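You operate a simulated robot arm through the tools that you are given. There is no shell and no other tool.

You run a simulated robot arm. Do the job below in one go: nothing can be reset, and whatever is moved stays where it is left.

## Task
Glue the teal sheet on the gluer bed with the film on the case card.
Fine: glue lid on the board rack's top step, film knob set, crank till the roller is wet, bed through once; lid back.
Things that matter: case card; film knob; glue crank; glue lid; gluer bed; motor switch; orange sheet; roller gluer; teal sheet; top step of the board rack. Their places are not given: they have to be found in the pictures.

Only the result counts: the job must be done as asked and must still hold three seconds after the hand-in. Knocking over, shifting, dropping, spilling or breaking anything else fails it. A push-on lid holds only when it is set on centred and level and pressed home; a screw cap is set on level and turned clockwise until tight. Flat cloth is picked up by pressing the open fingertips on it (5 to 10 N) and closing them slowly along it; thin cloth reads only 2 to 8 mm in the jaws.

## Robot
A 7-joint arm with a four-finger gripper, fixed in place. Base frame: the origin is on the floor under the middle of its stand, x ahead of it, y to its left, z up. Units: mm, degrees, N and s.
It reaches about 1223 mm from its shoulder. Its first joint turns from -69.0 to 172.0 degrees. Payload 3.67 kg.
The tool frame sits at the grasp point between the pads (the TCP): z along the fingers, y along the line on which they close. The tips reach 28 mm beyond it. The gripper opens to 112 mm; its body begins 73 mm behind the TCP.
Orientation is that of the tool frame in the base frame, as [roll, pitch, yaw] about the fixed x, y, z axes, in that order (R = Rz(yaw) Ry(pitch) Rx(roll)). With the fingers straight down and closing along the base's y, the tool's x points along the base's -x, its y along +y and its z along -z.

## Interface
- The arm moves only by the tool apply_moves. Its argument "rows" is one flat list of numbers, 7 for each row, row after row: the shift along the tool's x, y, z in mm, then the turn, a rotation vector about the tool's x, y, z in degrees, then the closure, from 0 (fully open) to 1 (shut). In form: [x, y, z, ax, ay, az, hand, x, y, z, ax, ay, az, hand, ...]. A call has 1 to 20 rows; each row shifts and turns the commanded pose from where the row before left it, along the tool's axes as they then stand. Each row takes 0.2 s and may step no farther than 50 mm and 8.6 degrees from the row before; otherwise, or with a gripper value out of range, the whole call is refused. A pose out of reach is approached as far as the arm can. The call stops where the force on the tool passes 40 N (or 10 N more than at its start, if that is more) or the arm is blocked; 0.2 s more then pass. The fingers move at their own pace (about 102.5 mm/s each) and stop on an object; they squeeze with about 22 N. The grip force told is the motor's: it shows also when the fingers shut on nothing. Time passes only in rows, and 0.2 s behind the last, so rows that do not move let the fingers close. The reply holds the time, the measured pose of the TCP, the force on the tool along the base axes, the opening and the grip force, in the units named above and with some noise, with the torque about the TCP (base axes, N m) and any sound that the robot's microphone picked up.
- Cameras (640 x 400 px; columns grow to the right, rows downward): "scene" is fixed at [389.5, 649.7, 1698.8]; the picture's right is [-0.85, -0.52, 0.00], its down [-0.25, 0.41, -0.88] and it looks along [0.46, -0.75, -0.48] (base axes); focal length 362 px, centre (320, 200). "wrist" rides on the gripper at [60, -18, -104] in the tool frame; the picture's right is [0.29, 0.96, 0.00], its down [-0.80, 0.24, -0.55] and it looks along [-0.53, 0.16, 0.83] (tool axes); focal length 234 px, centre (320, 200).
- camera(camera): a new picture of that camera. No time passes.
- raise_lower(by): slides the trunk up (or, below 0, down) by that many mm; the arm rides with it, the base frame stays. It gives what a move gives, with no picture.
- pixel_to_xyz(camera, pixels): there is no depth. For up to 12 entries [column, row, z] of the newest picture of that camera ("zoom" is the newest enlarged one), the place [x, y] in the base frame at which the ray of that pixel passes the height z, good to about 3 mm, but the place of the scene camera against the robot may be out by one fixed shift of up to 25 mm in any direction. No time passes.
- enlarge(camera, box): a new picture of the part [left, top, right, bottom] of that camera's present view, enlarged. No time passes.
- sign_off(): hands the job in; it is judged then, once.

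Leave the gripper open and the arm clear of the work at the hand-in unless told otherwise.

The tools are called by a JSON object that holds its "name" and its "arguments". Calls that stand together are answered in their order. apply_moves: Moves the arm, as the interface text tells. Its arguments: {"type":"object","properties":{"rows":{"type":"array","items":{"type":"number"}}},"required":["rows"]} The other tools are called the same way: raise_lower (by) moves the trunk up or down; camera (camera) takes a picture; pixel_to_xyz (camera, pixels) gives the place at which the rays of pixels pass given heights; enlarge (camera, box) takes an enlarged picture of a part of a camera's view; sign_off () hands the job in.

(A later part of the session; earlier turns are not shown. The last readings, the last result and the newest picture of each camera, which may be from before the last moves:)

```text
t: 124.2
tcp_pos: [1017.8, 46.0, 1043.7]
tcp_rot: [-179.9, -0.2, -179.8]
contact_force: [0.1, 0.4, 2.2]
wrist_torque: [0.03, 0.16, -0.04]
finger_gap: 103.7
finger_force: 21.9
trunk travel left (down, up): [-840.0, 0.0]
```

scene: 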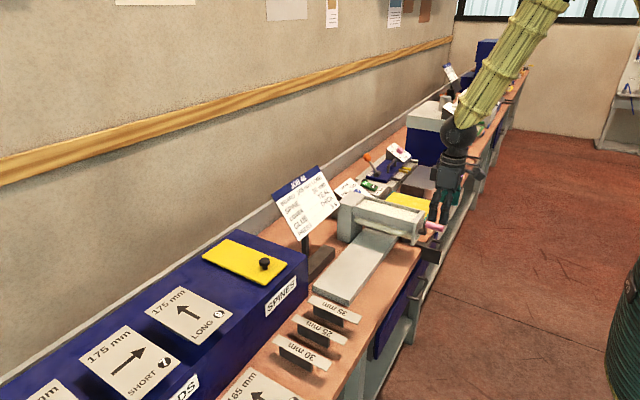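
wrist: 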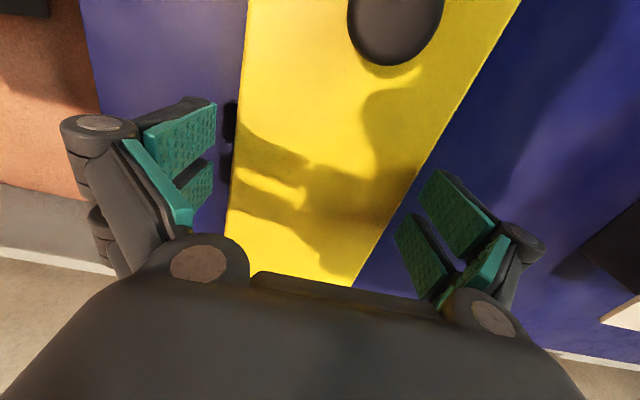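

Firm grip again (103.7 mm, 22 N). Lift slowly.

{"name": "apply_moves", "arguments": {"rows": [0, 0, -2, 0, 0, 0, 0.12, 0, 0, -3, 0, 0, 0, 0.12, 0, 0, -5, 0, 0, 0, 0.12]}}

{"name": "apply_moves", "arguments": {"rows": [0, 0, -10, 0, 0, 0, 0.12, 0, 0, -15, 0, 0, 0, 0.12, 0, 0, -20, 0, 0, 0, 0.12, 0, 0, -22, 0, 0, 0, 0.12, 0, 0, -22, 0, 0, 0, 0.12, 0, 0, -22, 0, 0, 0, 0.12, 0, 0, -22, 0, 0, 0, 0.12, 0, 0, -22, 0, 0, 0, 0.12, 0, 0, -22, 0, 0, 0, 0.12, 0, 0, -22, 0, 0, 0, 0.12, 0, 0, -20, 0, 0, 0, 0.12, 0, 0, -15, 0, 0, 0, 0.12, 0, 0, -8, 0, 0, 0, 0.12]}}

{"name": "camera", "arguments": {"camera": "wrist"}}

{"name": "camera", "arguments": {"camera": "scene"}}

```text
t: 125.0
tcp_pos: [1017.9, 47.1, 1054.6]
tcp_rot: [-179.9, -0.2, -179.8]
contact_force: [0.1, 0.8, -1.1]
wrist_torque: [-0.02, 0.02, 0.0]
finger_gap: 103.7
finger_force: 22.0
trunk travel left (down, up): [-840.0, 0.0]
```

```text
t: 127.8
tcp_pos: [1020.0, 47.5, 1296.9]
tcp_rot: [-179.9, -0.1, -179.7]
contact_force: [1.2, -0.2, -1.5]
wrist_torque: [0.03, -0.03, 0.0]
finger_gap: 103.5
finger_force: 22.1
trunk travel left (down, up): [-840.0, 0.0]
```

```text
taken
```

wrist: 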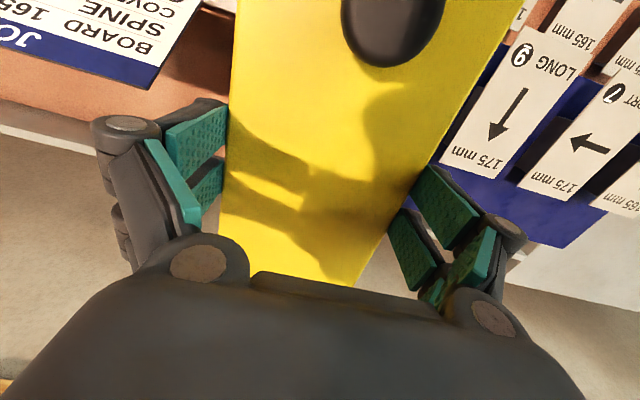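

```text
taken
```

scene: 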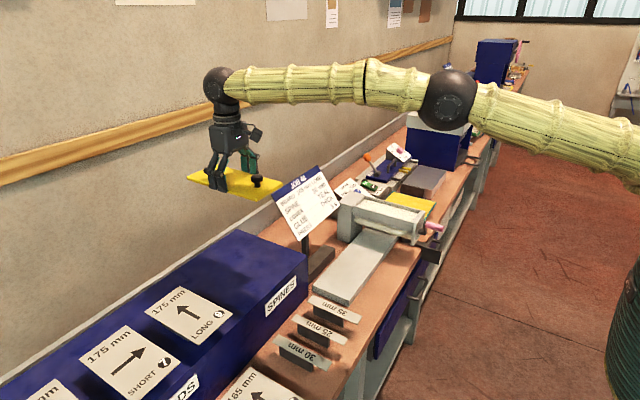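

Lid held level. First back −x by 237 mm (clear of the card), then −y by ~503 mm to above the trough.

{"name": "apply_moves", "arguments": {"rows": [10, 0, 0, 0, 0, 0, 0.12, 20, 0, 0, 0, 0, 0, 0.12, 28, 0, 0, 0, 0, 0, 0.12, 28, 0, 0, 0, 0, 0, 0.12, 28, 0, 0, 0, 0, 0, 0.12, 28, 0, 0, 0, 0, 0, 0.12, 28, 0, 0, 0, 0, 0, 0.12, 28, 0, 0, 0, 0, 0, 0.12, 20, 0, 0, 0, 0, 0, 0.12, 12, 0, 0, 0, 0, 0, 0.12, 7, 0, 0, 0, 0, 0, 0.12]}}

{"name": "apply_moves", "arguments": {"rows": [0, -10, 0, 0, 0, 0, 0.12, 0, -20, 0, 0, 0, 0, 0.12, 0, -28, 0, 0, 0, 0, 0.12, 0, -28, 0, 0, 0, 0, 0.12, 0, -28, 0, 0, 0, 0, 0.12, 0, -28, 0, 0, 0, 0, 0.12, 0, -28, 0, 0, 0, 0, 0.12, 0, -28, 0, 0, 0, 0, 0.12, 0, -28, 0, 0, 0, 0, 0.12, 0, -28, 0, 0, 0, 0, 0.12, 0, -28, 0, 0, 0, 0, 0.12, 0, -28, 0, 0, 0, 0, 0.12, 0, -28, 0, 0, 0, 0, 0.12, 0, -28, 0, 0, 0, 0, 0.12, 0, -28, 0, 0, 0, 0, 0.12, 0, -28, 0, 0, 0, 0, 0.12, 0, -28, 0, 0, 0, 0, 0.12, 0, -25, 0, 0, 0, 0, 0.12, 0, -18, 0, 0, 0, 0, 0.12, 0, -10, 0, 0, 0, 0, 0.12]}}

{"name": "camera", "arguments": {"camera": "wrist"}}

{"name": "camera", "arguments": {"camera": "scene"}}

```text
t: 130.2
tcp_pos: [780.2, 46.1, 1297.0]
tcp_rot: [-179.9, -0.1, -179.8]
contact_force: [0.3, 1.0, -0.9]
wrist_torque: [0.01, 0.01, 0.01]
finger_gap: 104.0
finger_force: 22.0
trunk travel left (down, up): [-840.0, 0.0]
```

```text
t: 134.4
tcp_pos: [783.6, -457.3, 1296.8]
tcp_rot: [-179.9, -0.2, -179.9]
contact_force: [0.8, 0.2, -1.4]
wrist_torque: [-0.01, 0.02, -0.01]
finger_gap: 104.0
finger_force: 22.3
trunk travel left (down, up): [-840.0, 0.0]
```

```text
taken
```

wrist: 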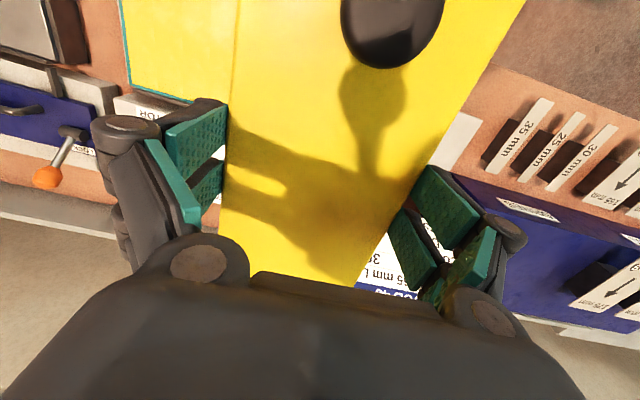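

```text
taken
```

scene: 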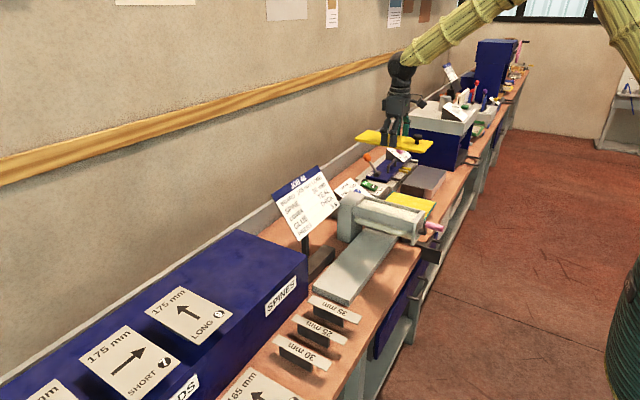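

Above the trough. Descend smoothly to TCP ≈1075 and check alignment.

{"name": "apply_moves", "arguments": {"rows": [0, 0, 8, 0, 0, 0, 0.12, 0, 0, 15, 0, 0, 0, 0.12, 0, 0, 22, 0, 0, 0, 0.12, 0, 0, 22, 0, 0, 0, 0.12, 0, 0, 22, 0, 0, 0, 0.12, 0, 0, 22, 0, 0, 0, 0.12, 0, 0, 22, 0, 0, 0, 0.12, 0, 0, 22, 0, 0, 0, 0.12, 0, 0, 22, 0, 0, 0, 0.12, 0, 0, 20, 0, 0, 0, 0.12, 0, 0, 12, 0, 0, 0, 0.12, 0, 0, 8, 0, 0, 0, 0.12, 0, 0, 4, 0, 0, 0, 0.12]}}

{"name": "enlarge", "arguments": {"camera": "scene", "box": [330, 175, 450, 250]}}

{"name": "camera", "arguments": {"camera": "wrist"}}

```text
t: 137.2
tcp_pos: [782.5, -458.2, 1075.9]
tcp_rot: [-179.9, -0.2, -179.8]
contact_force: [0.2, 0.2, -1.5]
wrist_torque: [-0.03, -0.01, -0.03]
finger_gap: 103.6
finger_force: 21.9
trunk travel left (down, up): [-840.0, 0.0]
```

```text
5.33 times, centred on (390, 212) of scene
```

zoom: 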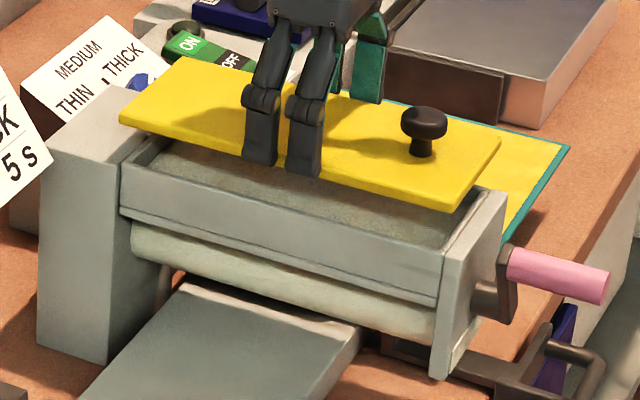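

```text
taken
```

wrist: 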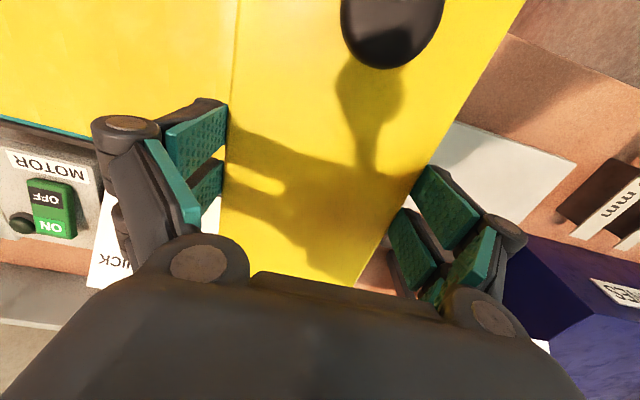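

Lid hovers ~27 mm above the trough, slightly toward −y/−x of its original seat. Shift +2 y, +1 x, lower 20 mm in steps and read the pose.

{"name": "apply_moves", "arguments": {"rows": [-1, 2, 4, 0, 0, 0, 0.12, 0, 0, 5, 0, 0, 0, 0.12, 0, 0, 5, 0, 0, 0, 0.12, 0, 0, 4, 0, 0, 0, 0.12]}}

{"name": "enlarge", "arguments": {"camera": "scene", "box": [330, 175, 450, 250]}}

{"name": "enlarge", "arguments": {"camera": "scene", "box": [395, 190, 435, 230]}}

{"name": "enlarge", "arguments": {"camera": "scene", "box": [340, 180, 380, 220]}}

```text
t: 138.2
tcp_pos: [782.7, -454.7, 1060.1]
tcp_rot: [-179.9, -0.3, -179.8]
contact_force: [-0.3, -0.6, -0.6]
wrist_torque: [0.01, 0.02, -0.01]
finger_gap: 103.8
finger_force: 21.9
trunk travel left (down, up): [-840.0, 0.0]
```

```text
5.33 times, centred on (390, 212) of scene
```

zoom: 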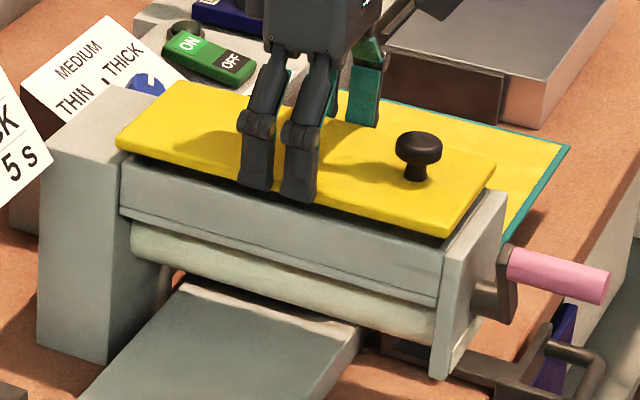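

```text
10.00 times, centred on (415, 210) of scene
```

zoom: 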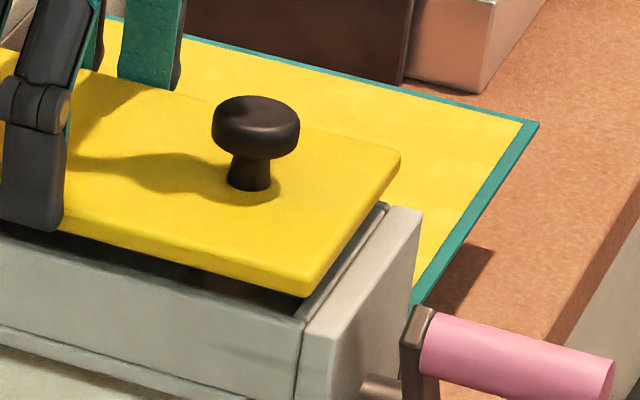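

```text
10.00 times, centred on (360, 200) of scene
```

zoom: 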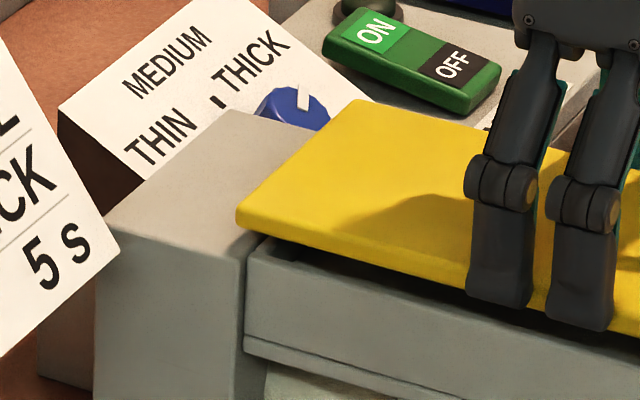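

Alignment is within ~1–2 mm of the original seat. Nudge −0.6 mm in y and lower in 2 mm steps until contact.

{"name": "apply_moves", "arguments": {"rows": [0, -0.6, 2, 0, 0, 0, 0.12, 0, 0, 2, 0, 0, 0, 0.12]}}

{"name": "apply_moves", "arguments": {"rows": [0, 0, 2, 0, 0, 0, 0.12, 0, 0, 2, 0, 0, 0, 0.12]}}

{"name": "apply_moves", "arguments": {"rows": [0, 0, 1.5, 0, 0, 0, 0.12]}}

```text
t: 138.8
tcp_pos: [782.1, -455.6, 1054.6]
tcp_rot: [-179.9, -0.2, -179.9]
contact_force: [-0.6, 0.2, -1.7]
wrist_torque: [0.03, -0.04, -0.01]
finger_gap: 103.9
finger_force: 22.0
trunk travel left (down, up): [-840.0, 0.0]
```

```text
t: 139.4
tcp_pos: [782.9, -455.9, 1050.7]
tcp_rot: [-179.9, -0.2, -179.8]
contact_force: [-0.6, 0.2, -1.0]
wrist_torque: [0.01, 0.0, -0.05]
finger_gap: 103.8
finger_force: 21.9
trunk travel left (down, up): [-840.0, 0.0]
```

```text
t: 139.8
tcp_pos: [783.1, -455.6, 1048.5]
tcp_rot: [-179.9, -0.3, -179.7]
contact_force: [0.0, 0.2, -1.9]
wrist_torque: [0.01, 0.02, 0.03]
finger_gap: 103.6
finger_force: 22.6
trunk travel left (down, up): [-840.0, 0.0]
```

{"name": "apply_moves", "arguments": {"rows": [0, 0, 1, 0, 0, 0, 0.12]}}

{"name": "enlarge", "arguments": {"camera": "scene", "box": [330, 175, 450, 250]}}

{"name": "enlarge", "arguments": {"camera": "scene", "box": [395, 190, 435, 230]}}

```text
t: 140.2
tcp_pos: [781.8, -456.1, 1048.3]
tcp_rot: [-179.9, -0.2, -179.8]
contact_force: [-0.2, -0.3, -1.6]
wrist_torque: [0.01, 0.02, -0.01]
finger_gap: 103.8
finger_force: 22.1
trunk travel left (down, up): [-840.0, 0.0]
```

```text
5.33 times, centred on (390, 212) of scene
```

zoom: 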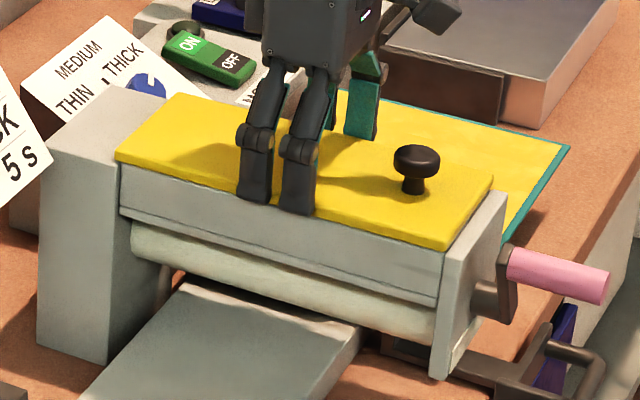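

```text
10.00 times, centred on (415, 210) of scene
```

zoom: 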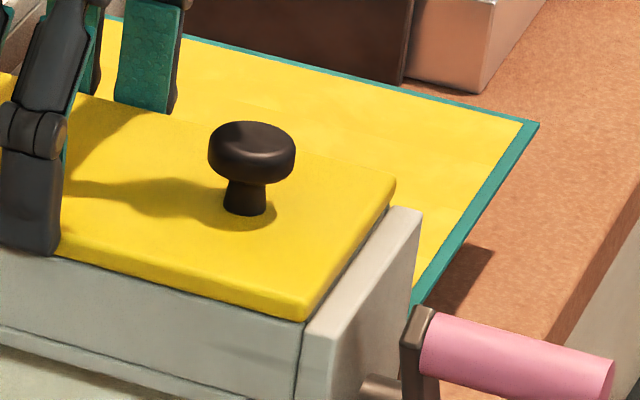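

Lid is nearly on the rim. Compare its position with the original using the identical crop I took before touching it.

{"name": "enlarge", "arguments": {"camera": "scene", "box": [350, 170, 430, 220]}}

{"name": "camera", "arguments": {"camera": "wrist"}}

{"name": "enlarge", "arguments": {"camera": "wrist", "box": [200, 180, 440, 330]}}

```text
8.00 times, centred on (390, 195) of scene
```

zoom: 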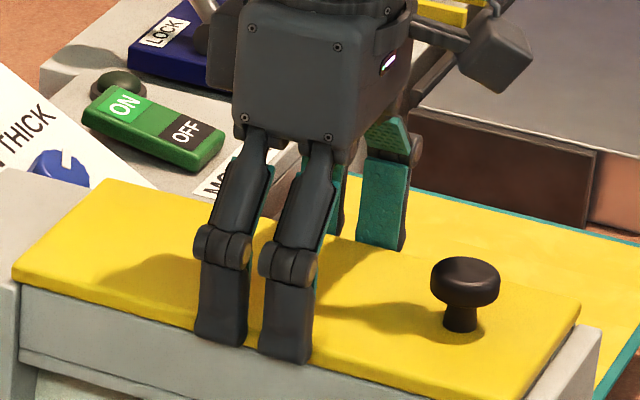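

```text
taken
```

wrist: 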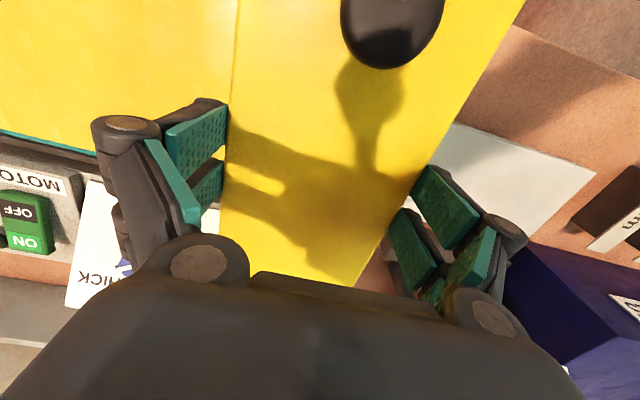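

```text
2.67 times, centred on (320, 255) of wrist
```

zoom: 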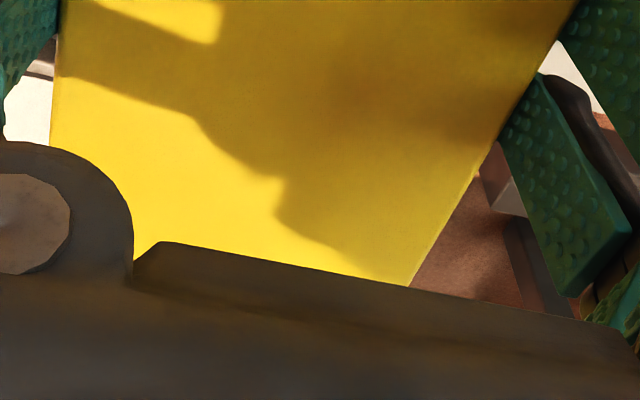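

Compared with the untouched picture, the lid is ~0.6 scene-px to the left, i.e. about +1.8 mm in x and up to +1 mm in y. Correct −1.8 x, −0.5 y, then lower to contact.

{"name": "apply_moves", "arguments": {"rows": [1.8, -0.5, 0, 0, 0, 0, 0.12, 0, 0, 0, 0, 0, 0, 0.12]}}

{"name": "apply_moves", "arguments": {"rows": [0, 0, 1, 0, 0, 0, 0.12]}}

{"name": "apply_moves", "arguments": {"rows": [0, 0, 1, 0, 0, 0, 0.12]}}

{"name": "enlarge", "arguments": {"camera": "scene", "box": [350, 170, 430, 220]}}

```text
t: 140.8
tcp_pos: [780.7, -456.1, 1048.2]
tcp_rot: [-179.9, -0.2, -179.8]
contact_force: [-0.2, -0.5, -1.4]
wrist_torque: [-0.01, -0.03, 0.01]
finger_gap: 103.9
finger_force: 21.5
trunk travel left (down, up): [-840.0, 0.0]
```

```text
t: 141.2
tcp_pos: [780.2, -456.3, 1048.1]
tcp_rot: [-179.9, -0.1, -179.8]
contact_force: [1.0, -1.6, 5.0]
wrist_torque: [0.02, 0.57, 0.21]
finger_gap: 103.7
finger_force: 22.4
trunk travel left (down, up): [-840.0, 0.0]
```

```text
t: 141.6
tcp_pos: [781.9, -456.7, 1048.0]
tcp_rot: [-179.9, 0.0, -179.8]
contact_force: [0.9, -0.9, 12.4]
wrist_torque: [-0.05, -0.04, 0.05]
finger_gap: 104.2
finger_force: 22.3
trunk travel left (down, up): [-840.0, 0.0]
```

```text
8.00 times, centred on (390, 195) of scene
```

zoom: 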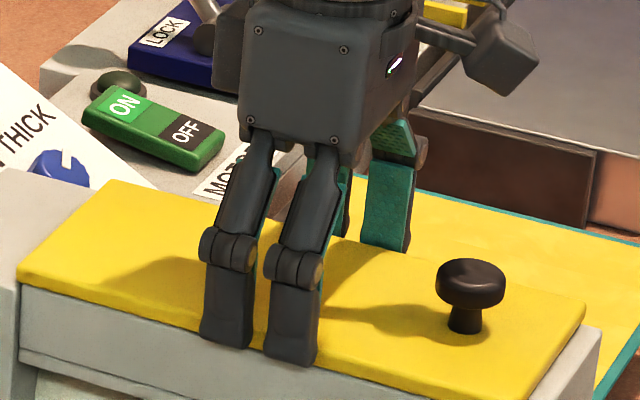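

Now the lid matches its original position in the crop (tip at (17,270), knob (470,285), right tip (585,303)) with 12 N even contact. Release gently, then rise.

{"name": "apply_moves", "arguments": {"rows": [0, 0, -1, 0, 0, 0, 0.06, 0, 0, 0, 0, 0, 0, 0.03, 0, 0, 0, 0, 0, 0, 0, 0, 0, 0, 0, 0, 0, 0]}}

{"name": "apply_moves", "arguments": {"rows": [0, 0, -5, 0, 0, 0, 0, 0, 0, -15, 0, 0, 0, 0, 0, 0, -30, 0, 0, 0, 0]}}

{"name": "enlarge", "arguments": {"camera": "scene", "box": [350, 170, 430, 220]}}

{"name": "enlarge", "arguments": {"camera": "scene", "box": [330, 175, 450, 250]}}

```text
t: 142.6
tcp_pos: [781.2, -457.7, 1047.4]
tcp_rot: [-179.9, -0.2, -179.8]
contact_force: [-0.2, -0.6, -1.1]
wrist_torque: [-0.02, 0.01, 0.0]
finger_gap: 112.2
finger_force: 0.0
trunk travel left (down, up): [-840.0, 0.0]
```

```text
t: 143.4
tcp_pos: [779.9, -455.9, 1098.0]
tcp_rot: [-179.9, -0.2, -179.8]
contact_force: [-0.4, 1.1, 0.5]
wrist_torque: [-0.01, -0.04, 0.03]
finger_gap: 112.1
finger_force: 0.1
trunk travel left (down, up): [-840.0, 0.0]
```

```text
8.00 times, centred on (390, 195) of scene
```

zoom: 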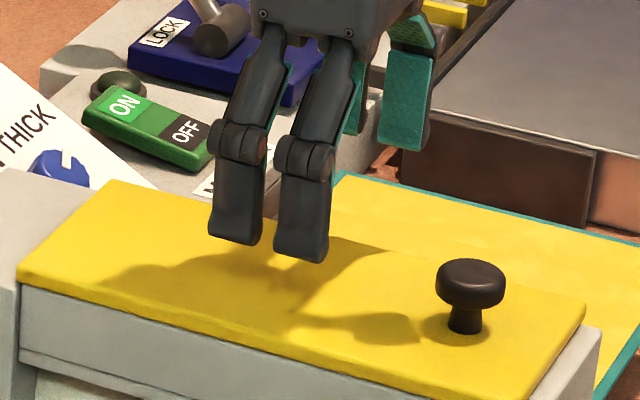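

```text
5.33 times, centred on (390, 212) of scene
```

zoom: 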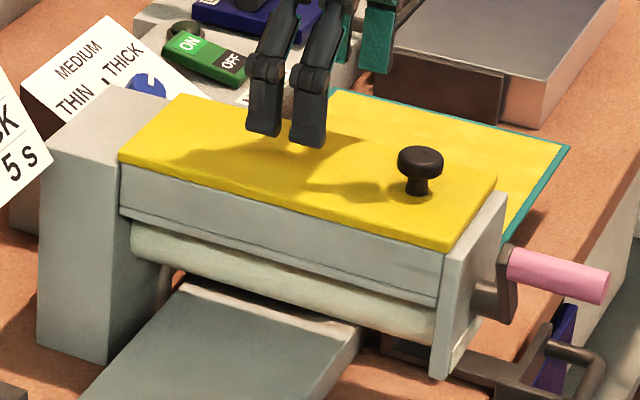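

The lid sits exactly where it was. Now press it home: fingers at 60 mm opening over the lid's centre; descend to just above it, then press in small steps.

{"name": "apply_moves", "arguments": {"rows": [-3, 0.5, 10, 0, 0, 0, 0.46, 0, 0, 10, 0, 0, 0, 0.46, 0, 0, 5, 0, 0, 0, 0.46, 0, 0, 4, 0, 0, 0, 0.46]}}

{"name": "apply_moves", "arguments": {"rows": [0, 0, 2, 0, 0, 0, 0.46, 0, 0, 2, 0, 0, 0, 0.46]}}

{"name": "apply_moves", "arguments": {"rows": [0, 0, 1.5, 0, 0, 0, 0.46]}}

```text
t: 144.4
tcp_pos: [783.7, -455.9, 1067.6]
tcp_rot: [-179.8, -0.2, -179.7]
contact_force: [0.2, 0.5, -0.6]
wrist_torque: [-0.06, 0.0, -0.03]
finger_gap: 60.5
finger_force: 0.0
trunk travel left (down, up): [-840.0, 0.0]
```

```text
t: 145.0
tcp_pos: [784.7, -456.4, 1065.3]
tcp_rot: [-180.0, -0.1, -179.8]
contact_force: [0.0, -1.2, 5.9]
wrist_torque: [0.12, -0.08, 0.02]
finger_gap: 60.6
finger_force: 0.2
trunk travel left (down, up): [-840.0, 0.0]
```

```text
t: 145.4
tcp_pos: [782.4, -455.2, 1065.4]
tcp_rot: [-179.9, 0.0, -179.8]
contact_force: [2.3, 0.4, 14.6]
wrist_torque: [0.05, -0.05, -0.05]
finger_gap: 61.1
finger_force: 0.3
trunk travel left (down, up): [-840.0, 0.0]
```

Contact at TCP ≈1065.3; force 14.6 N and level. Press on in 1.5 mm steps to 30–40 N.

{"name": "apply_moves", "arguments": {"rows": [0, 0, 1.5, 0, 0, 0, 0.46]}}

{"name": "apply_moves", "arguments": {"rows": [0, 0, 1.5, 0, 0, 0, 0.46, 0, 0, 1.5, 0, 0, 0, 0.46]}}

{"name": "apply_moves", "arguments": {"rows": [0, 0, 1.5, 0, 0, 0, 0.46, 0, 0, 1.5, 0, 0, 0, 0.46]}}

```text
t: 145.8
tcp_pos: [783.0, -454.0, 1064.1]
tcp_rot: [-179.9, 0.1, -179.8]
contact_force: [6.5, -0.2, 23.2]
wrist_torque: [-0.07, -0.15, -0.17]
finger_gap: 59.8
finger_force: 0.0
trunk travel left (down, up): [-840.0, 0.0]
```

```text
t: 146.3
tcp_pos: [785.0, -450.5, 1068.9]
tcp_rot: [-179.8, 0.4, -179.7]
contact_force: [-0.3, 24.7, 60.9]
wrist_torque: [2.88, 1.06, -1.05]
finger_gap: 21.6
finger_force: 15.5
trunk travel left (down, up): [-840.0, 0.0]
stopped in row 2: the force on the tool passed its limit at 48 N (the readings are from after the stop); the commanded pose is now the measured one
```

```text
t: 146.9
tcp_pos: [784.1, -454.5, 1060.2]
tcp_rot: [-179.7, 0.0, -179.8]
contact_force: [-5.1, 3.0, 28.0]
wrist_torque: [0.09, 0.09, 0.03]
finger_gap: 64.1
finger_force: 13.1
trunk travel left (down, up): [-840.0, 0.0]
```

The fingers flexed inward under load for a moment. Lift off and check that the lid hasn't moved.

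{"name": "apply_moves", "arguments": {"rows": [0, 0, -8, 0, 0, 0, 0.43, 0, 0, -20, 0, 0, 0, 0.43, 0, 0, -40, 0, 0, 0, 0.43]}}

{"name": "enlarge", "arguments": {"camera": "scene", "box": [350, 170, 430, 220]}}

{"name": "enlarge", "arguments": {"camera": "scene", "box": [330, 175, 450, 250]}}

{"name": "camera", "arguments": {"camera": "wrist"}}

```text
t: 147.7
tcp_pos: [783.8, -454.0, 1126.8]
tcp_rot: [-179.8, 0.0, -179.8]
contact_force: [-0.5, 0.0, -0.7]
wrist_torque: [0.02, -0.04, 0.0]
finger_gap: 64.0
finger_force: 0.0
trunk travel left (down, up): [-840.0, 0.0]
```

```text
8.00 times, centred on (390, 195) of scene
```

zoom: 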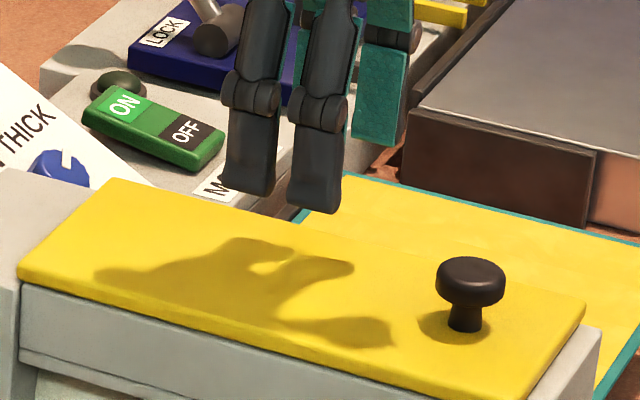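

```text
5.33 times, centred on (390, 212) of scene
```

zoom: 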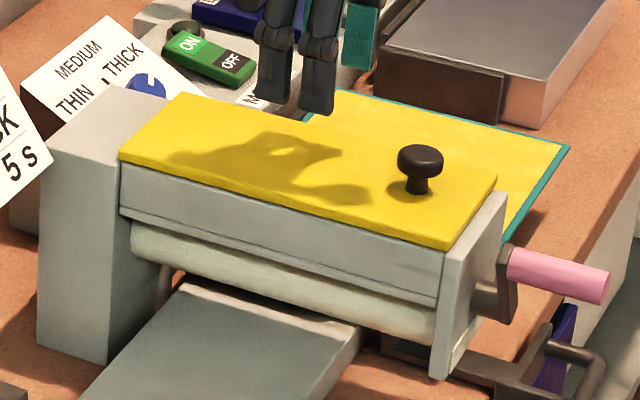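

```text
taken
```

wrist: 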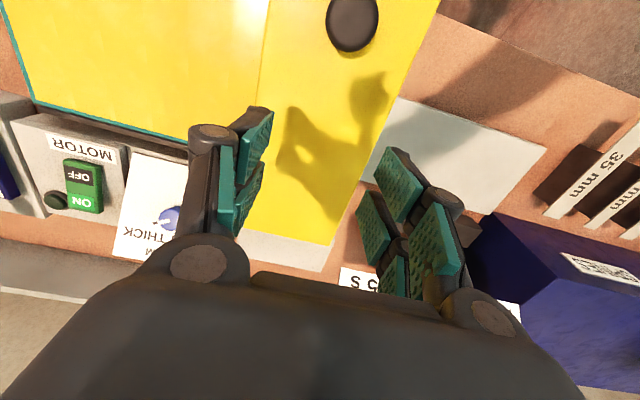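

The lid is still exactly in place. Press once more with fully closed (stiffer) fingers at the lid's centre, up to ~35 N.

{"name": "apply_moves", "arguments": {"rows": [0, 0, 0, 0, 0, 0, 0.8, 0, -1, 0, 0, 0, 0, 1, 0, 0, 20, 0, 0, 0, 1, 0, 0, 20, 0, 0, 0, 1, 0, 0, 12, 0, 0, 0, 1]}}

{"name": "apply_moves", "arguments": {"rows": [0, 0, 2, 0, 0, 0, 1, 0, 0, 2, 0, 0, 0, 1]}}

{"name": "apply_moves", "arguments": {"rows": [0, 0, 2, 0, 0, 0, 1]}}

{"name": "apply_moves", "arguments": {"rows": [0, 0, 2, 0, 0, 0, 1]}}

```text
t: 148.9
tcp_pos: [785.3, -456.0, 1073.9]
tcp_rot: [-179.9, -0.1, -179.7]
contact_force: [-0.2, 0.2, 0.4]
wrist_torque: [-0.04, -0.02, 0.0]
finger_gap: 0.0
finger_force: 22.0
trunk travel left (down, up): [-840.0, 0.0]
```

```text
t: 149.5
tcp_pos: [785.5, -456.0, 1070.8]
tcp_rot: [-180.0, 0.0, -179.8]
contact_force: [0.1, 0.2, 0.8]
wrist_torque: [0.02, 0.04, 0.01]
finger_gap: 0.0
finger_force: 22.2
trunk travel left (down, up): [-840.0, 0.0]
```

```text
t: 149.9
tcp_pos: [785.6, -457.7, 1069.0]
tcp_rot: [-179.8, 0.0, -179.8]
contact_force: [-0.1, 0.1, 0.0]
wrist_torque: [0.0, 0.03, 0.01]
finger_gap: 0.1
finger_force: 21.8
trunk travel left (down, up): [-840.0, 0.0]
```

```text
t: 150.3
tcp_pos: [784.4, -456.8, 1066.5]
tcp_rot: [-179.9, -0.1, -179.8]
contact_force: [0.5, -0.7, 0.0]
wrist_torque: [-0.02, 0.0, 0.01]
finger_gap: 0.0
finger_force: 21.7
trunk travel left (down, up): [-840.0, 0.0]
```

Not touching yet; continue in 1.5 mm steps.

{"name": "apply_moves", "arguments": {"rows": [0, 0, 1.5, 0, 0, 0, 1]}}

{"name": "apply_moves", "arguments": {"rows": [0, 0, 1.5, 0, 0, 0, 1]}}

{"name": "apply_moves", "arguments": {"rows": [0, 0, 1.5, 0, 0, 0, 1]}}

{"name": "apply_moves", "arguments": {"rows": [0, 0, 1.5, 0, 0, 0, 1]}}

```text
t: 150.7
tcp_pos: [785.5, -457.5, 1064.3]
tcp_rot: [-179.9, 0.0, -179.7]
contact_force: [-0.2, -0.2, -0.4]
wrist_torque: [-0.01, -0.05, 0.02]
finger_gap: 0.2
finger_force: 22.1
trunk travel left (down, up): [-840.0, 0.0]
```

```text
t: 151.1
tcp_pos: [784.9, -456.0, 1066.0]
tcp_rot: [-179.9, 0.1, -179.8]
contact_force: [-0.9, 0.3, 7.0]
wrist_torque: [0.01, 0.03, -0.02]
finger_gap: 6.4
finger_force: 21.7
trunk travel left (down, up): [-840.0, 0.0]
```

```text
t: 151.5
tcp_pos: [785.7, -456.5, 1065.7]
tcp_rot: [-179.7, 0.2, -179.8]
contact_force: [2.6, -2.1, 18.7]
wrist_torque: [-0.05, 0.16, 0.03]
finger_gap: 6.0
finger_force: 22.0
trunk travel left (down, up): [-840.0, 0.0]
```

```text
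t: 151.9
tcp_pos: [784.7, -457.0, 1066.1]
tcp_rot: [-179.8, 0.4, -179.8]
contact_force: [6.8, -7.4, 34.8]
wrist_torque: [-0.18, 0.3, 0.13]
finger_gap: 6.2
finger_force: 22.1
trunk travel left (down, up): [-840.0, 0.0]
```

Solid contact at the same height as originally (TCP ≈1066), pressed with ~35 N. Lift off and open, then inspect lid and sheet from above.

{"name": "apply_moves", "arguments": {"rows": [0, 0, -5, 0, 0, 0, 1, 0, 0, -20, 0, 0, 0, 1, 0, 0, -40, 0, 0, 0, 0.5, 0, 0, -45, 0, 0, 0, 0, 0, 0, -45, 0, 0, 0, 0, 0, 0, -45, 0, 0, 0, 0]}}

{"name": "enlarge", "arguments": {"camera": "scene", "box": [350, 170, 430, 220]}}

{"name": "apply_moves", "arguments": {"rows": [15, -35, 0, 0, 0, 0, 0, 15, -35, 0, 0, 0, 0, 0, 15, -35, 0, 0, 0, 0, 0, 15, -35, 0, 0, 0, 0, 0, 15, -35, 0, 0, 0, 0, 0]}}

{"name": "camera", "arguments": {"camera": "wrist"}}

{"name": "camera", "arguments": {"camera": "scene"}}

```text
t: 153.3
tcp_pos: [782.7, -455.7, 1262.5]
tcp_rot: [-179.8, 0.1, -179.8]
contact_force: [0.0, 0.2, 0.4]
wrist_torque: [-0.02, -0.02, 0.01]
finger_gap: 112.1
finger_force: 0.0
trunk travel left (down, up): [-840.0, 0.0]
```

```text
8.00 times, centred on (390, 195) of scene
```

zoom: 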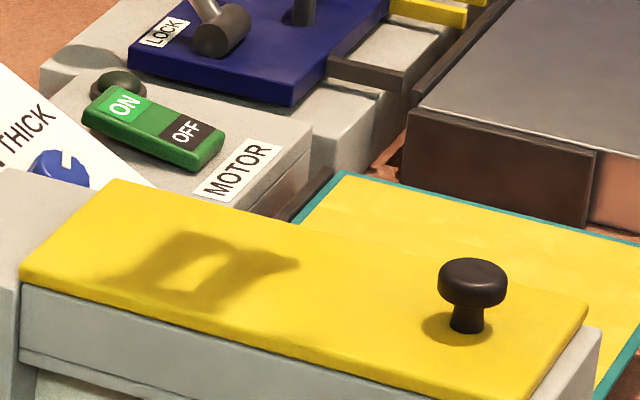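

```text
t: 154.5
tcp_pos: [712.2, -634.9, 1262.7]
tcp_rot: [-180.0, -0.1, -179.7]
contact_force: [-0.5, 0.5, -0.8]
wrist_torque: [-0.03, -0.01, -0.01]
finger_gap: 112.0
finger_force: 0.1
trunk travel left (down, up): [-840.0, 0.0]
```

```text
taken
```

wrist: 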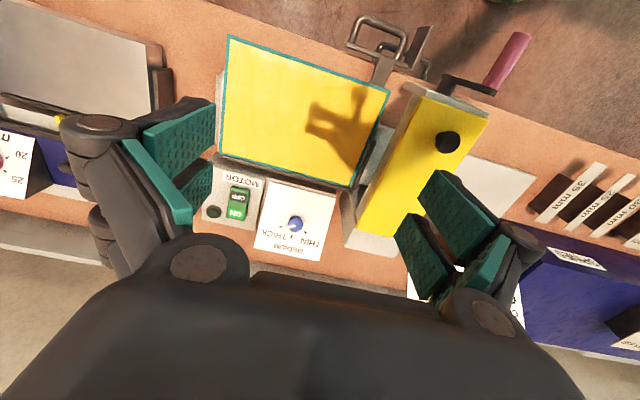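

```text
taken
```

scene: 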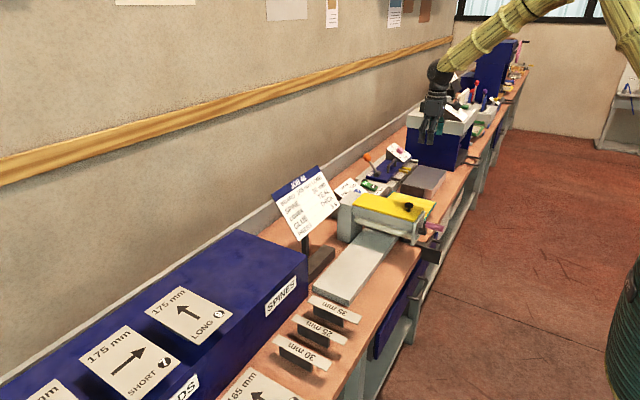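

The sheet is fully coated with a uniform film and teal border. Zoom to verify the sheet, knob and lid once more.

{"name": "enlarge", "arguments": {"camera": "wrist", "box": [200, 20, 400, 180]}}

{"name": "enlarge", "arguments": {"camera": "wrist", "box": [200, 160, 340, 270]}}

{"name": "enlarge", "arguments": {"camera": "wrist", "box": [340, 60, 540, 260]}}

{"name": "enlarge", "arguments": {"camera": "scene", "box": [330, 175, 450, 250]}}

```text
2.50 times, centred on (300, 100) of wrist
```

zoom: 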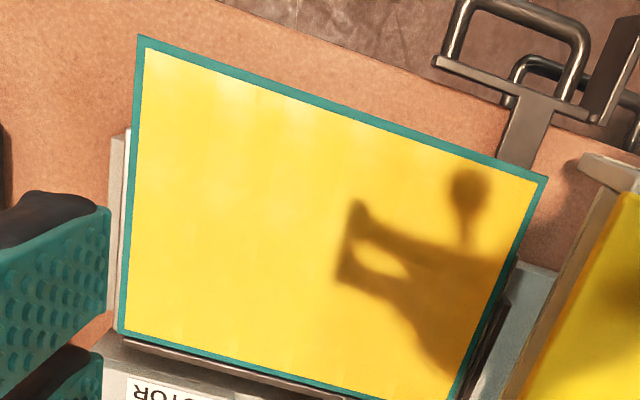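

```text
3.64 times, centred on (270, 215) of wrist
```

zoom: 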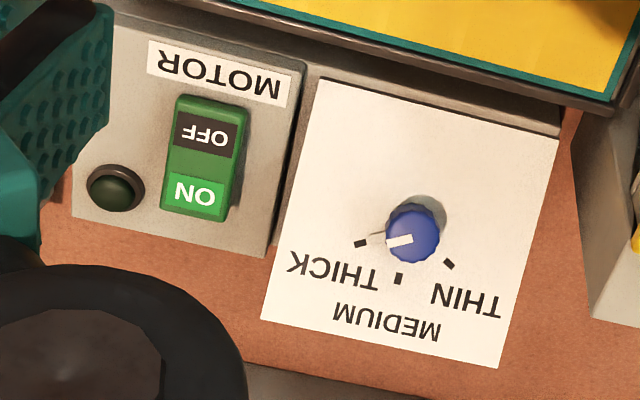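

```text
2.00 times, centred on (440, 160) of wrist
```

zoom: 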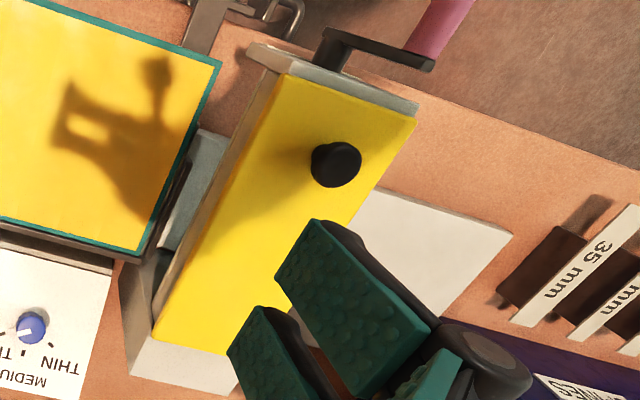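

```text
5.33 times, centred on (390, 212) of scene
```

zoom: 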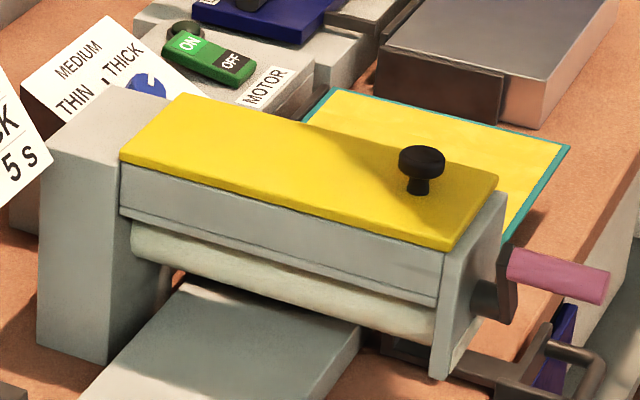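

Everything looks right: pointer on THICK, motor untouched (lamp dark), film complete, lid in its original place. I'll do one careful check that the lid is held: hover over its knob first at (706,−457,1150).

{"name": "apply_moves", "arguments": {"rows": [2, 35, 10, 0, 0, 0, 0, 2, 36, 20, 0, 0, 0, 0, 2, 36, 25, 0, 0, 0, 0, 0, 36, 28, 0, 0, 0, 0, 0, 35, 28, 0, 0, 0, 0.3]}}

{"name": "camera", "arguments": {"camera": "wrist"}}

{"name": "enlarge", "arguments": {"camera": "wrist", "box": [200, 40, 440, 220]}}

```text
t: 155.7
tcp_pos: [705.0, -451.8, 1147.4]
tcp_rot: [-179.8, 0.0, -179.8]
contact_force: [0.3, 0.5, -0.5]
wrist_torque: [-0.02, 0.02, 0.04]
finger_gap: 78.6
finger_force: 0.1
trunk travel left (down, up): [-840.0, 0.0]
```

```text
taken
```

wrist: 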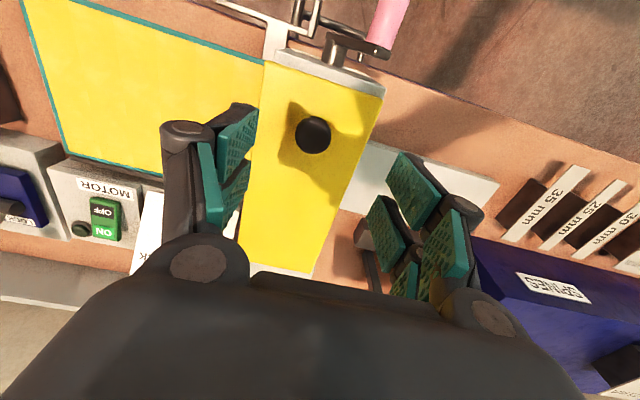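

```text
2.22 times, centred on (320, 130) of wrist
```

zoom: 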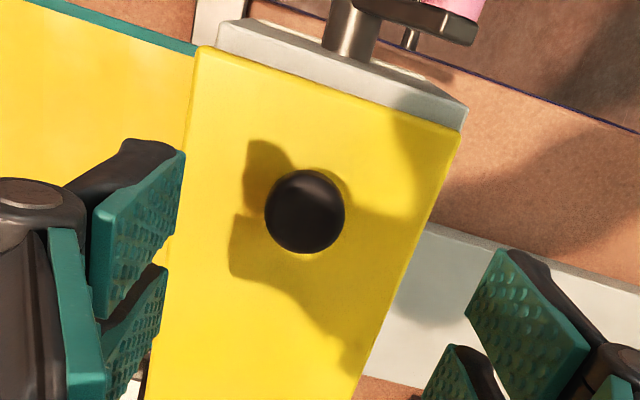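

Knob is at tool (0,−5.5). Centre over it and descend so the pads flank the knob's cap without touching the lid.

{"name": "apply_moves", "arguments": {"rows": [0, -5.5, 20, 0, 0, 0, 0.5, 0, 0, 25, 0, 0, 0, 0.5, 0, 0, 15, 0, 0, 0, 0.5, 0, 0, 8, 0, 0, 0, 0.5]}}

{"name": "camera", "arguments": {"camera": "wrist"}}

{"name": "enlarge", "arguments": {"camera": "wrist", "box": [200, 60, 440, 240]}}

```text
t: 156.7
tcp_pos: [705.6, -457.7, 1080.6]
tcp_rot: [-179.9, 0.0, -179.7]
contact_force: [0.7, 0.0, 0.7]
wrist_torque: [0.03, 0.02, -0.01]
finger_gap: 56.0
finger_force: 0.1
trunk travel left (down, up): [-840.0, 0.0]
```

```text
taken
```

wrist: 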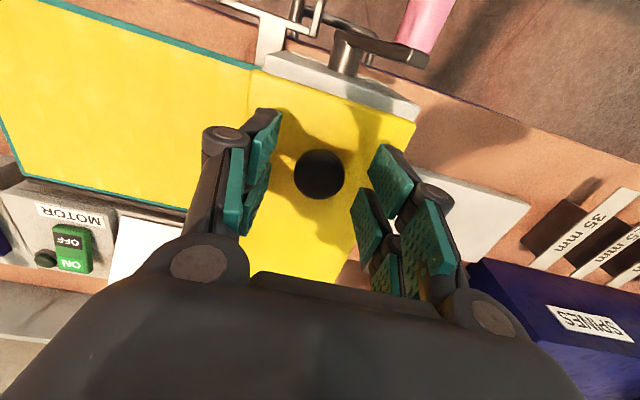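

```text
2.22 times, centred on (320, 150) of wrist
```

zoom: 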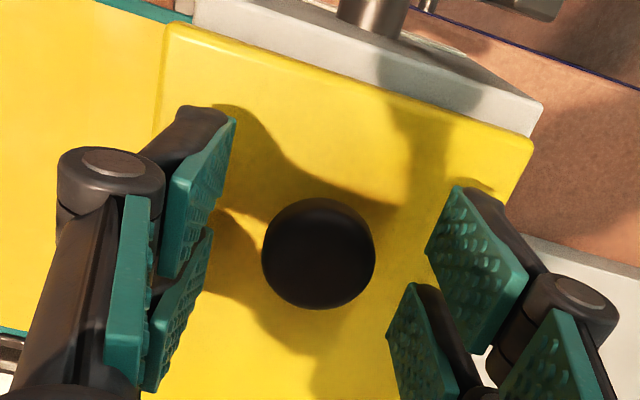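

Centred on the knob. Lower 9 mm and close lightly on the knob's cap.

{"name": "apply_moves", "arguments": {"rows": [0, 0, 5, 0, 0, 0, 0.55, 0, 0, 4, 0, 0, 0, 0.6, 0, 0, 0, 0, 0, 0, 0.68, 0, 0, 0, 0, 0, 0, 0.72]}}

{"name": "apply_moves", "arguments": {"rows": [0, 0, 0, 0, 0, 0, 0.74, 0, 0, 0, 0, 0, 0, 0.76]}}

```text
t: 157.7
tcp_pos: [703.7, -459.0, 1072.1]
tcp_rot: [-180.0, 0.0, -179.9]
contact_force: [0.3, 0.1, -1.4]
wrist_torque: [0.02, 0.0, -0.02]
finger_gap: 31.3
finger_force: 0.0
trunk travel left (down, up): [-840.0, 0.0]
```

```text
t: 158.3
tcp_pos: [705.6, -457.6, 1071.4]
tcp_rot: [-179.9, 0.0, -179.8]
contact_force: [-0.7, 0.6, 0.1]
wrist_torque: [0.02, 0.01, 0.0]
finger_gap: 28.3
finger_force: 1.4
trunk travel left (down, up): [-840.0, 0.0]
```

Touching the cap (28.3 mm). Squeeze a little more, then pull up just 1 mm and read the force.

{"name": "apply_moves", "arguments": {"rows": [0, 0, 0, 0, 0, 0, 0.77, 0, 0, 0, 0, 0, 0, 0.78]}}

{"name": "apply_moves", "arguments": {"rows": [0, 0, -0.5, 0, 0, 0, 0.78, 0, 0, -0.5, 0, 0, 0, 0.78]}}

```text
t: 158.9
tcp_pos: [704.3, -457.3, 1072.1]
tcp_rot: [-179.9, 0.1, -179.8]
contact_force: [-0.5, -0.3, -1.0]
wrist_torque: [-0.01, 0.01, 0.06]
finger_gap: 27.5
finger_force: 22.4
trunk travel left (down, up): [-840.0, 0.0]
```

```text
t: 159.5
tcp_pos: [704.4, -459.3, 1072.7]
tcp_rot: [-179.8, 0.0, -179.8]
contact_force: [0.6, 2.2, 1.0]
wrist_torque: [0.07, 0.12, -0.08]
finger_gap: 27.4
finger_force: 21.8
trunk travel left (down, up): [-840.0, 0.0]
```

No pull resistance at 1 mm. Look closely at whether the lid's end is lifting.

{"name": "enlarge", "arguments": {"camera": "scene", "box": [395, 190, 435, 230]}}

{"name": "enlarge", "arguments": {"camera": "scene", "box": [350, 170, 430, 220]}}

```text
10.00 times, centred on (415, 210) of scene
```

zoom: 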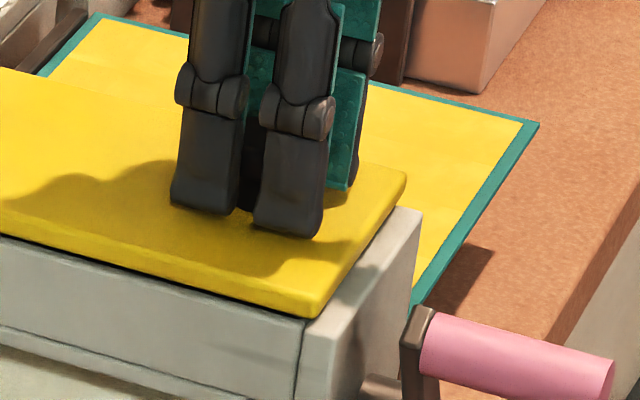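

```text
8.00 times, centred on (390, 195) of scene
```

zoom: 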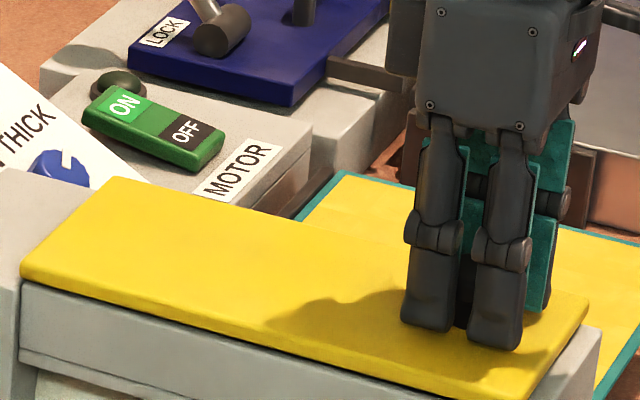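

The lid lifts freely by that 1 mm, so it's not locked by a catch (it may simply rest, or it's slightly off-centre). Lower back 1 mm, open, and rise; then re-take the exact earlier view to compare the lid with its original position relative to the end plate.

{"name": "apply_moves", "arguments": {"rows": [0, 0, 1, 0, 0, 0, 0.78, 0, 0, 0, 0, 0, 0, 0.7, 0, 0, 0, 0, 0, 0, 0.5, 0, 0, -20, 0, 0, 0, 0.5, 0, 0, -45, 0, 0, 0, 0.3, 0, 0, -45, 0, 0, 0, 0, 0, 0, -45, 0, 0, 0, 0]}}

{"name": "apply_moves", "arguments": {"rows": [6, -15, -45, 0, 0, 0, 0, 6, -14, -45, 0, 0, 0, 0, 0, 0, -14, 0, 0, 0, 0]}}

{"name": "camera", "arguments": {"camera": "wrist"}}

{"name": "enlarge", "arguments": {"camera": "wrist", "box": [160, 0, 480, 200]}}

{"name": "enlarge", "arguments": {"camera": "scene", "box": [350, 170, 430, 220]}}

```text
t: 161.1
tcp_pos: [700.0, -460.5, 1230.7]
tcp_rot: [-179.8, 0.2, -179.8]
contact_force: [-0.8, -0.4, -0.1]
wrist_torque: [-0.02, -0.03, 0.0]
finger_gap: 112.1
finger_force: 0.1
trunk travel left (down, up): [-840.0, 0.0]
```

```text
t: 161.9
tcp_pos: [693.1, -489.0, 1331.5]
tcp_rot: [-179.9, -0.1, -179.8]
contact_force: [0.4, -0.8, 0.2]
wrist_torque: [0.0, -0.02, -0.02]
finger_gap: 112.1
finger_force: 0.1
trunk travel left (down, up): [-840.0, 0.0]
```

```text
taken
```

wrist: 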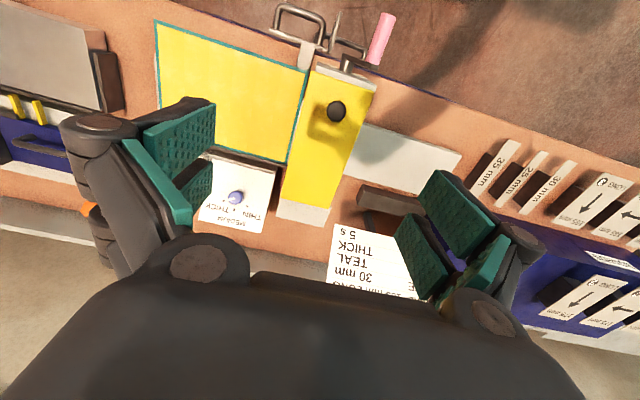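

```text
2.00 times, centred on (320, 100) of wrist
```

zoom: 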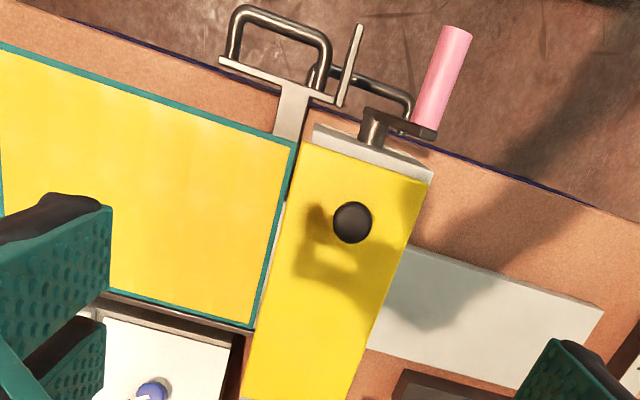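

```text
8.00 times, centred on (390, 195) of scene
```

zoom: 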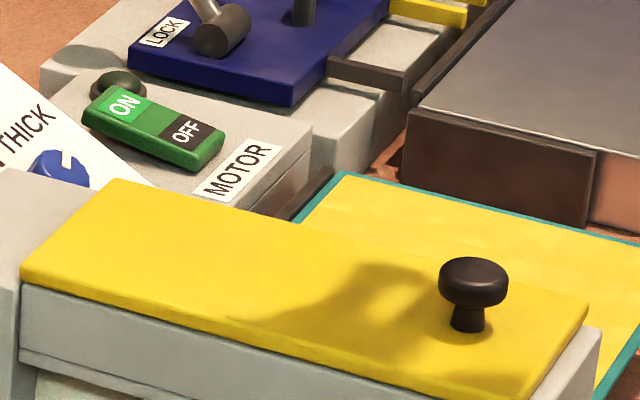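

Comparing views: the lid has crept ≈3 mm toward −y during pressing/testing. I'll re-centre it by straddling with the open hand at the correct y (−456.2) and closing (which centres the lid), then press down while holding its sides. Go above the lid centre.

{"name": "apply_moves", "arguments": {"rows": [-18, 6.5, 10, 0, 0, 0, 0, -18, 6.5, 30, 0, 0, 0, 0, -18, 6.5, 35, 0, 0, 0, 0, -18, 6.5, 35, 0, 0, 0, 0, -17, 6.5, 35, 0, 0, 0, 0, 0, 0, 40, 0, 0, 0, 0, 0, 0, 40, 0, 0, 0, 0]}}

{"name": "camera", "arguments": {"camera": "wrist"}}

{"name": "enlarge", "arguments": {"camera": "wrist", "box": [130, 80, 530, 300]}}

```text
t: 163.5
tcp_pos: [783.1, -456.3, 1105.2]
tcp_rot: [-179.9, 0.0, -179.8]
contact_force: [0.3, -0.2, -0.4]
wrist_torque: [0.02, 0.0, -0.02]
finger_gap: 112.0
finger_force: 0.0
trunk travel left (down, up): [-840.0, 0.0]
```

```text
taken
```

wrist: 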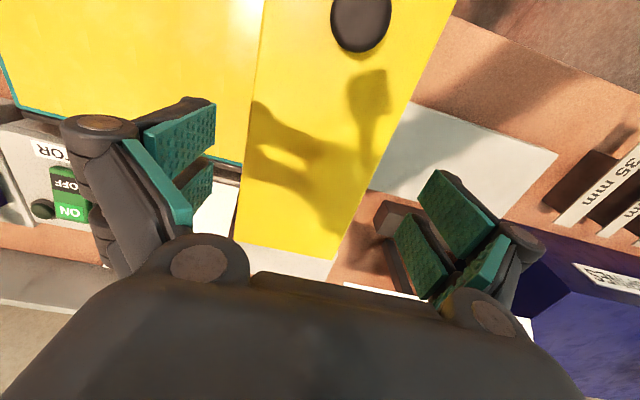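

```text
1.60 times, centred on (330, 190) of wrist
```

zoom: 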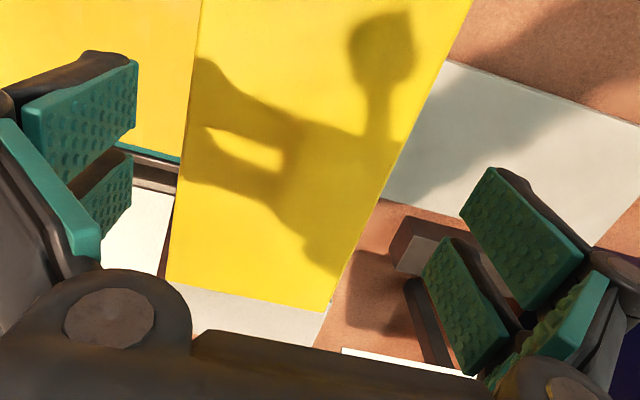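

Descend to ≈1060 and check pose, then to ≈1048.

{"name": "apply_moves", "arguments": {"rows": [0, 0, 20, 0, 0, 0, 0, 0, 0, 15, 0, 0, 0, 0, 0, 0, 10, 0, 0, 0, 0]}}

{"name": "apply_moves", "arguments": {"rows": [0, 0, 4, 0, 0, 0, 0, 0, 0, 4, 0, 0, 0, 0]}}

{"name": "apply_moves", "arguments": {"rows": [0, 0, 2, 0, 0, 0, 0, 0, 0, 2, 0, 0, 0, 0]}}

```text
t: 164.3
tcp_pos: [781.6, -456.7, 1063.2]
tcp_rot: [-179.8, 0.0, -179.9]
contact_force: [0.0, -0.5, 1.0]
wrist_torque: [-0.02, 0.02, 0.0]
finger_gap: 111.8
finger_force: 0.0
trunk travel left (down, up): [-840.0, 0.0]
```

```text
t: 164.9
tcp_pos: [781.4, -455.6, 1054.0]
tcp_rot: [-179.9, 0.0, -179.7]
contact_force: [-0.7, -0.4, 0.6]
wrist_torque: [-0.02, 0.02, -0.01]
finger_gap: 111.9
finger_force: 0.0
trunk travel left (down, up): [-840.0, 0.0]
```

```text
t: 165.5
tcp_pos: [781.6, -456.2, 1049.2]
tcp_rot: [-179.8, 0.0, -179.8]
contact_force: [-0.2, 0.4, 0.1]
wrist_torque: [-0.02, 0.01, 0.0]
finger_gap: 112.2
finger_force: 0.1
trunk travel left (down, up): [-840.0, 0.0]
```

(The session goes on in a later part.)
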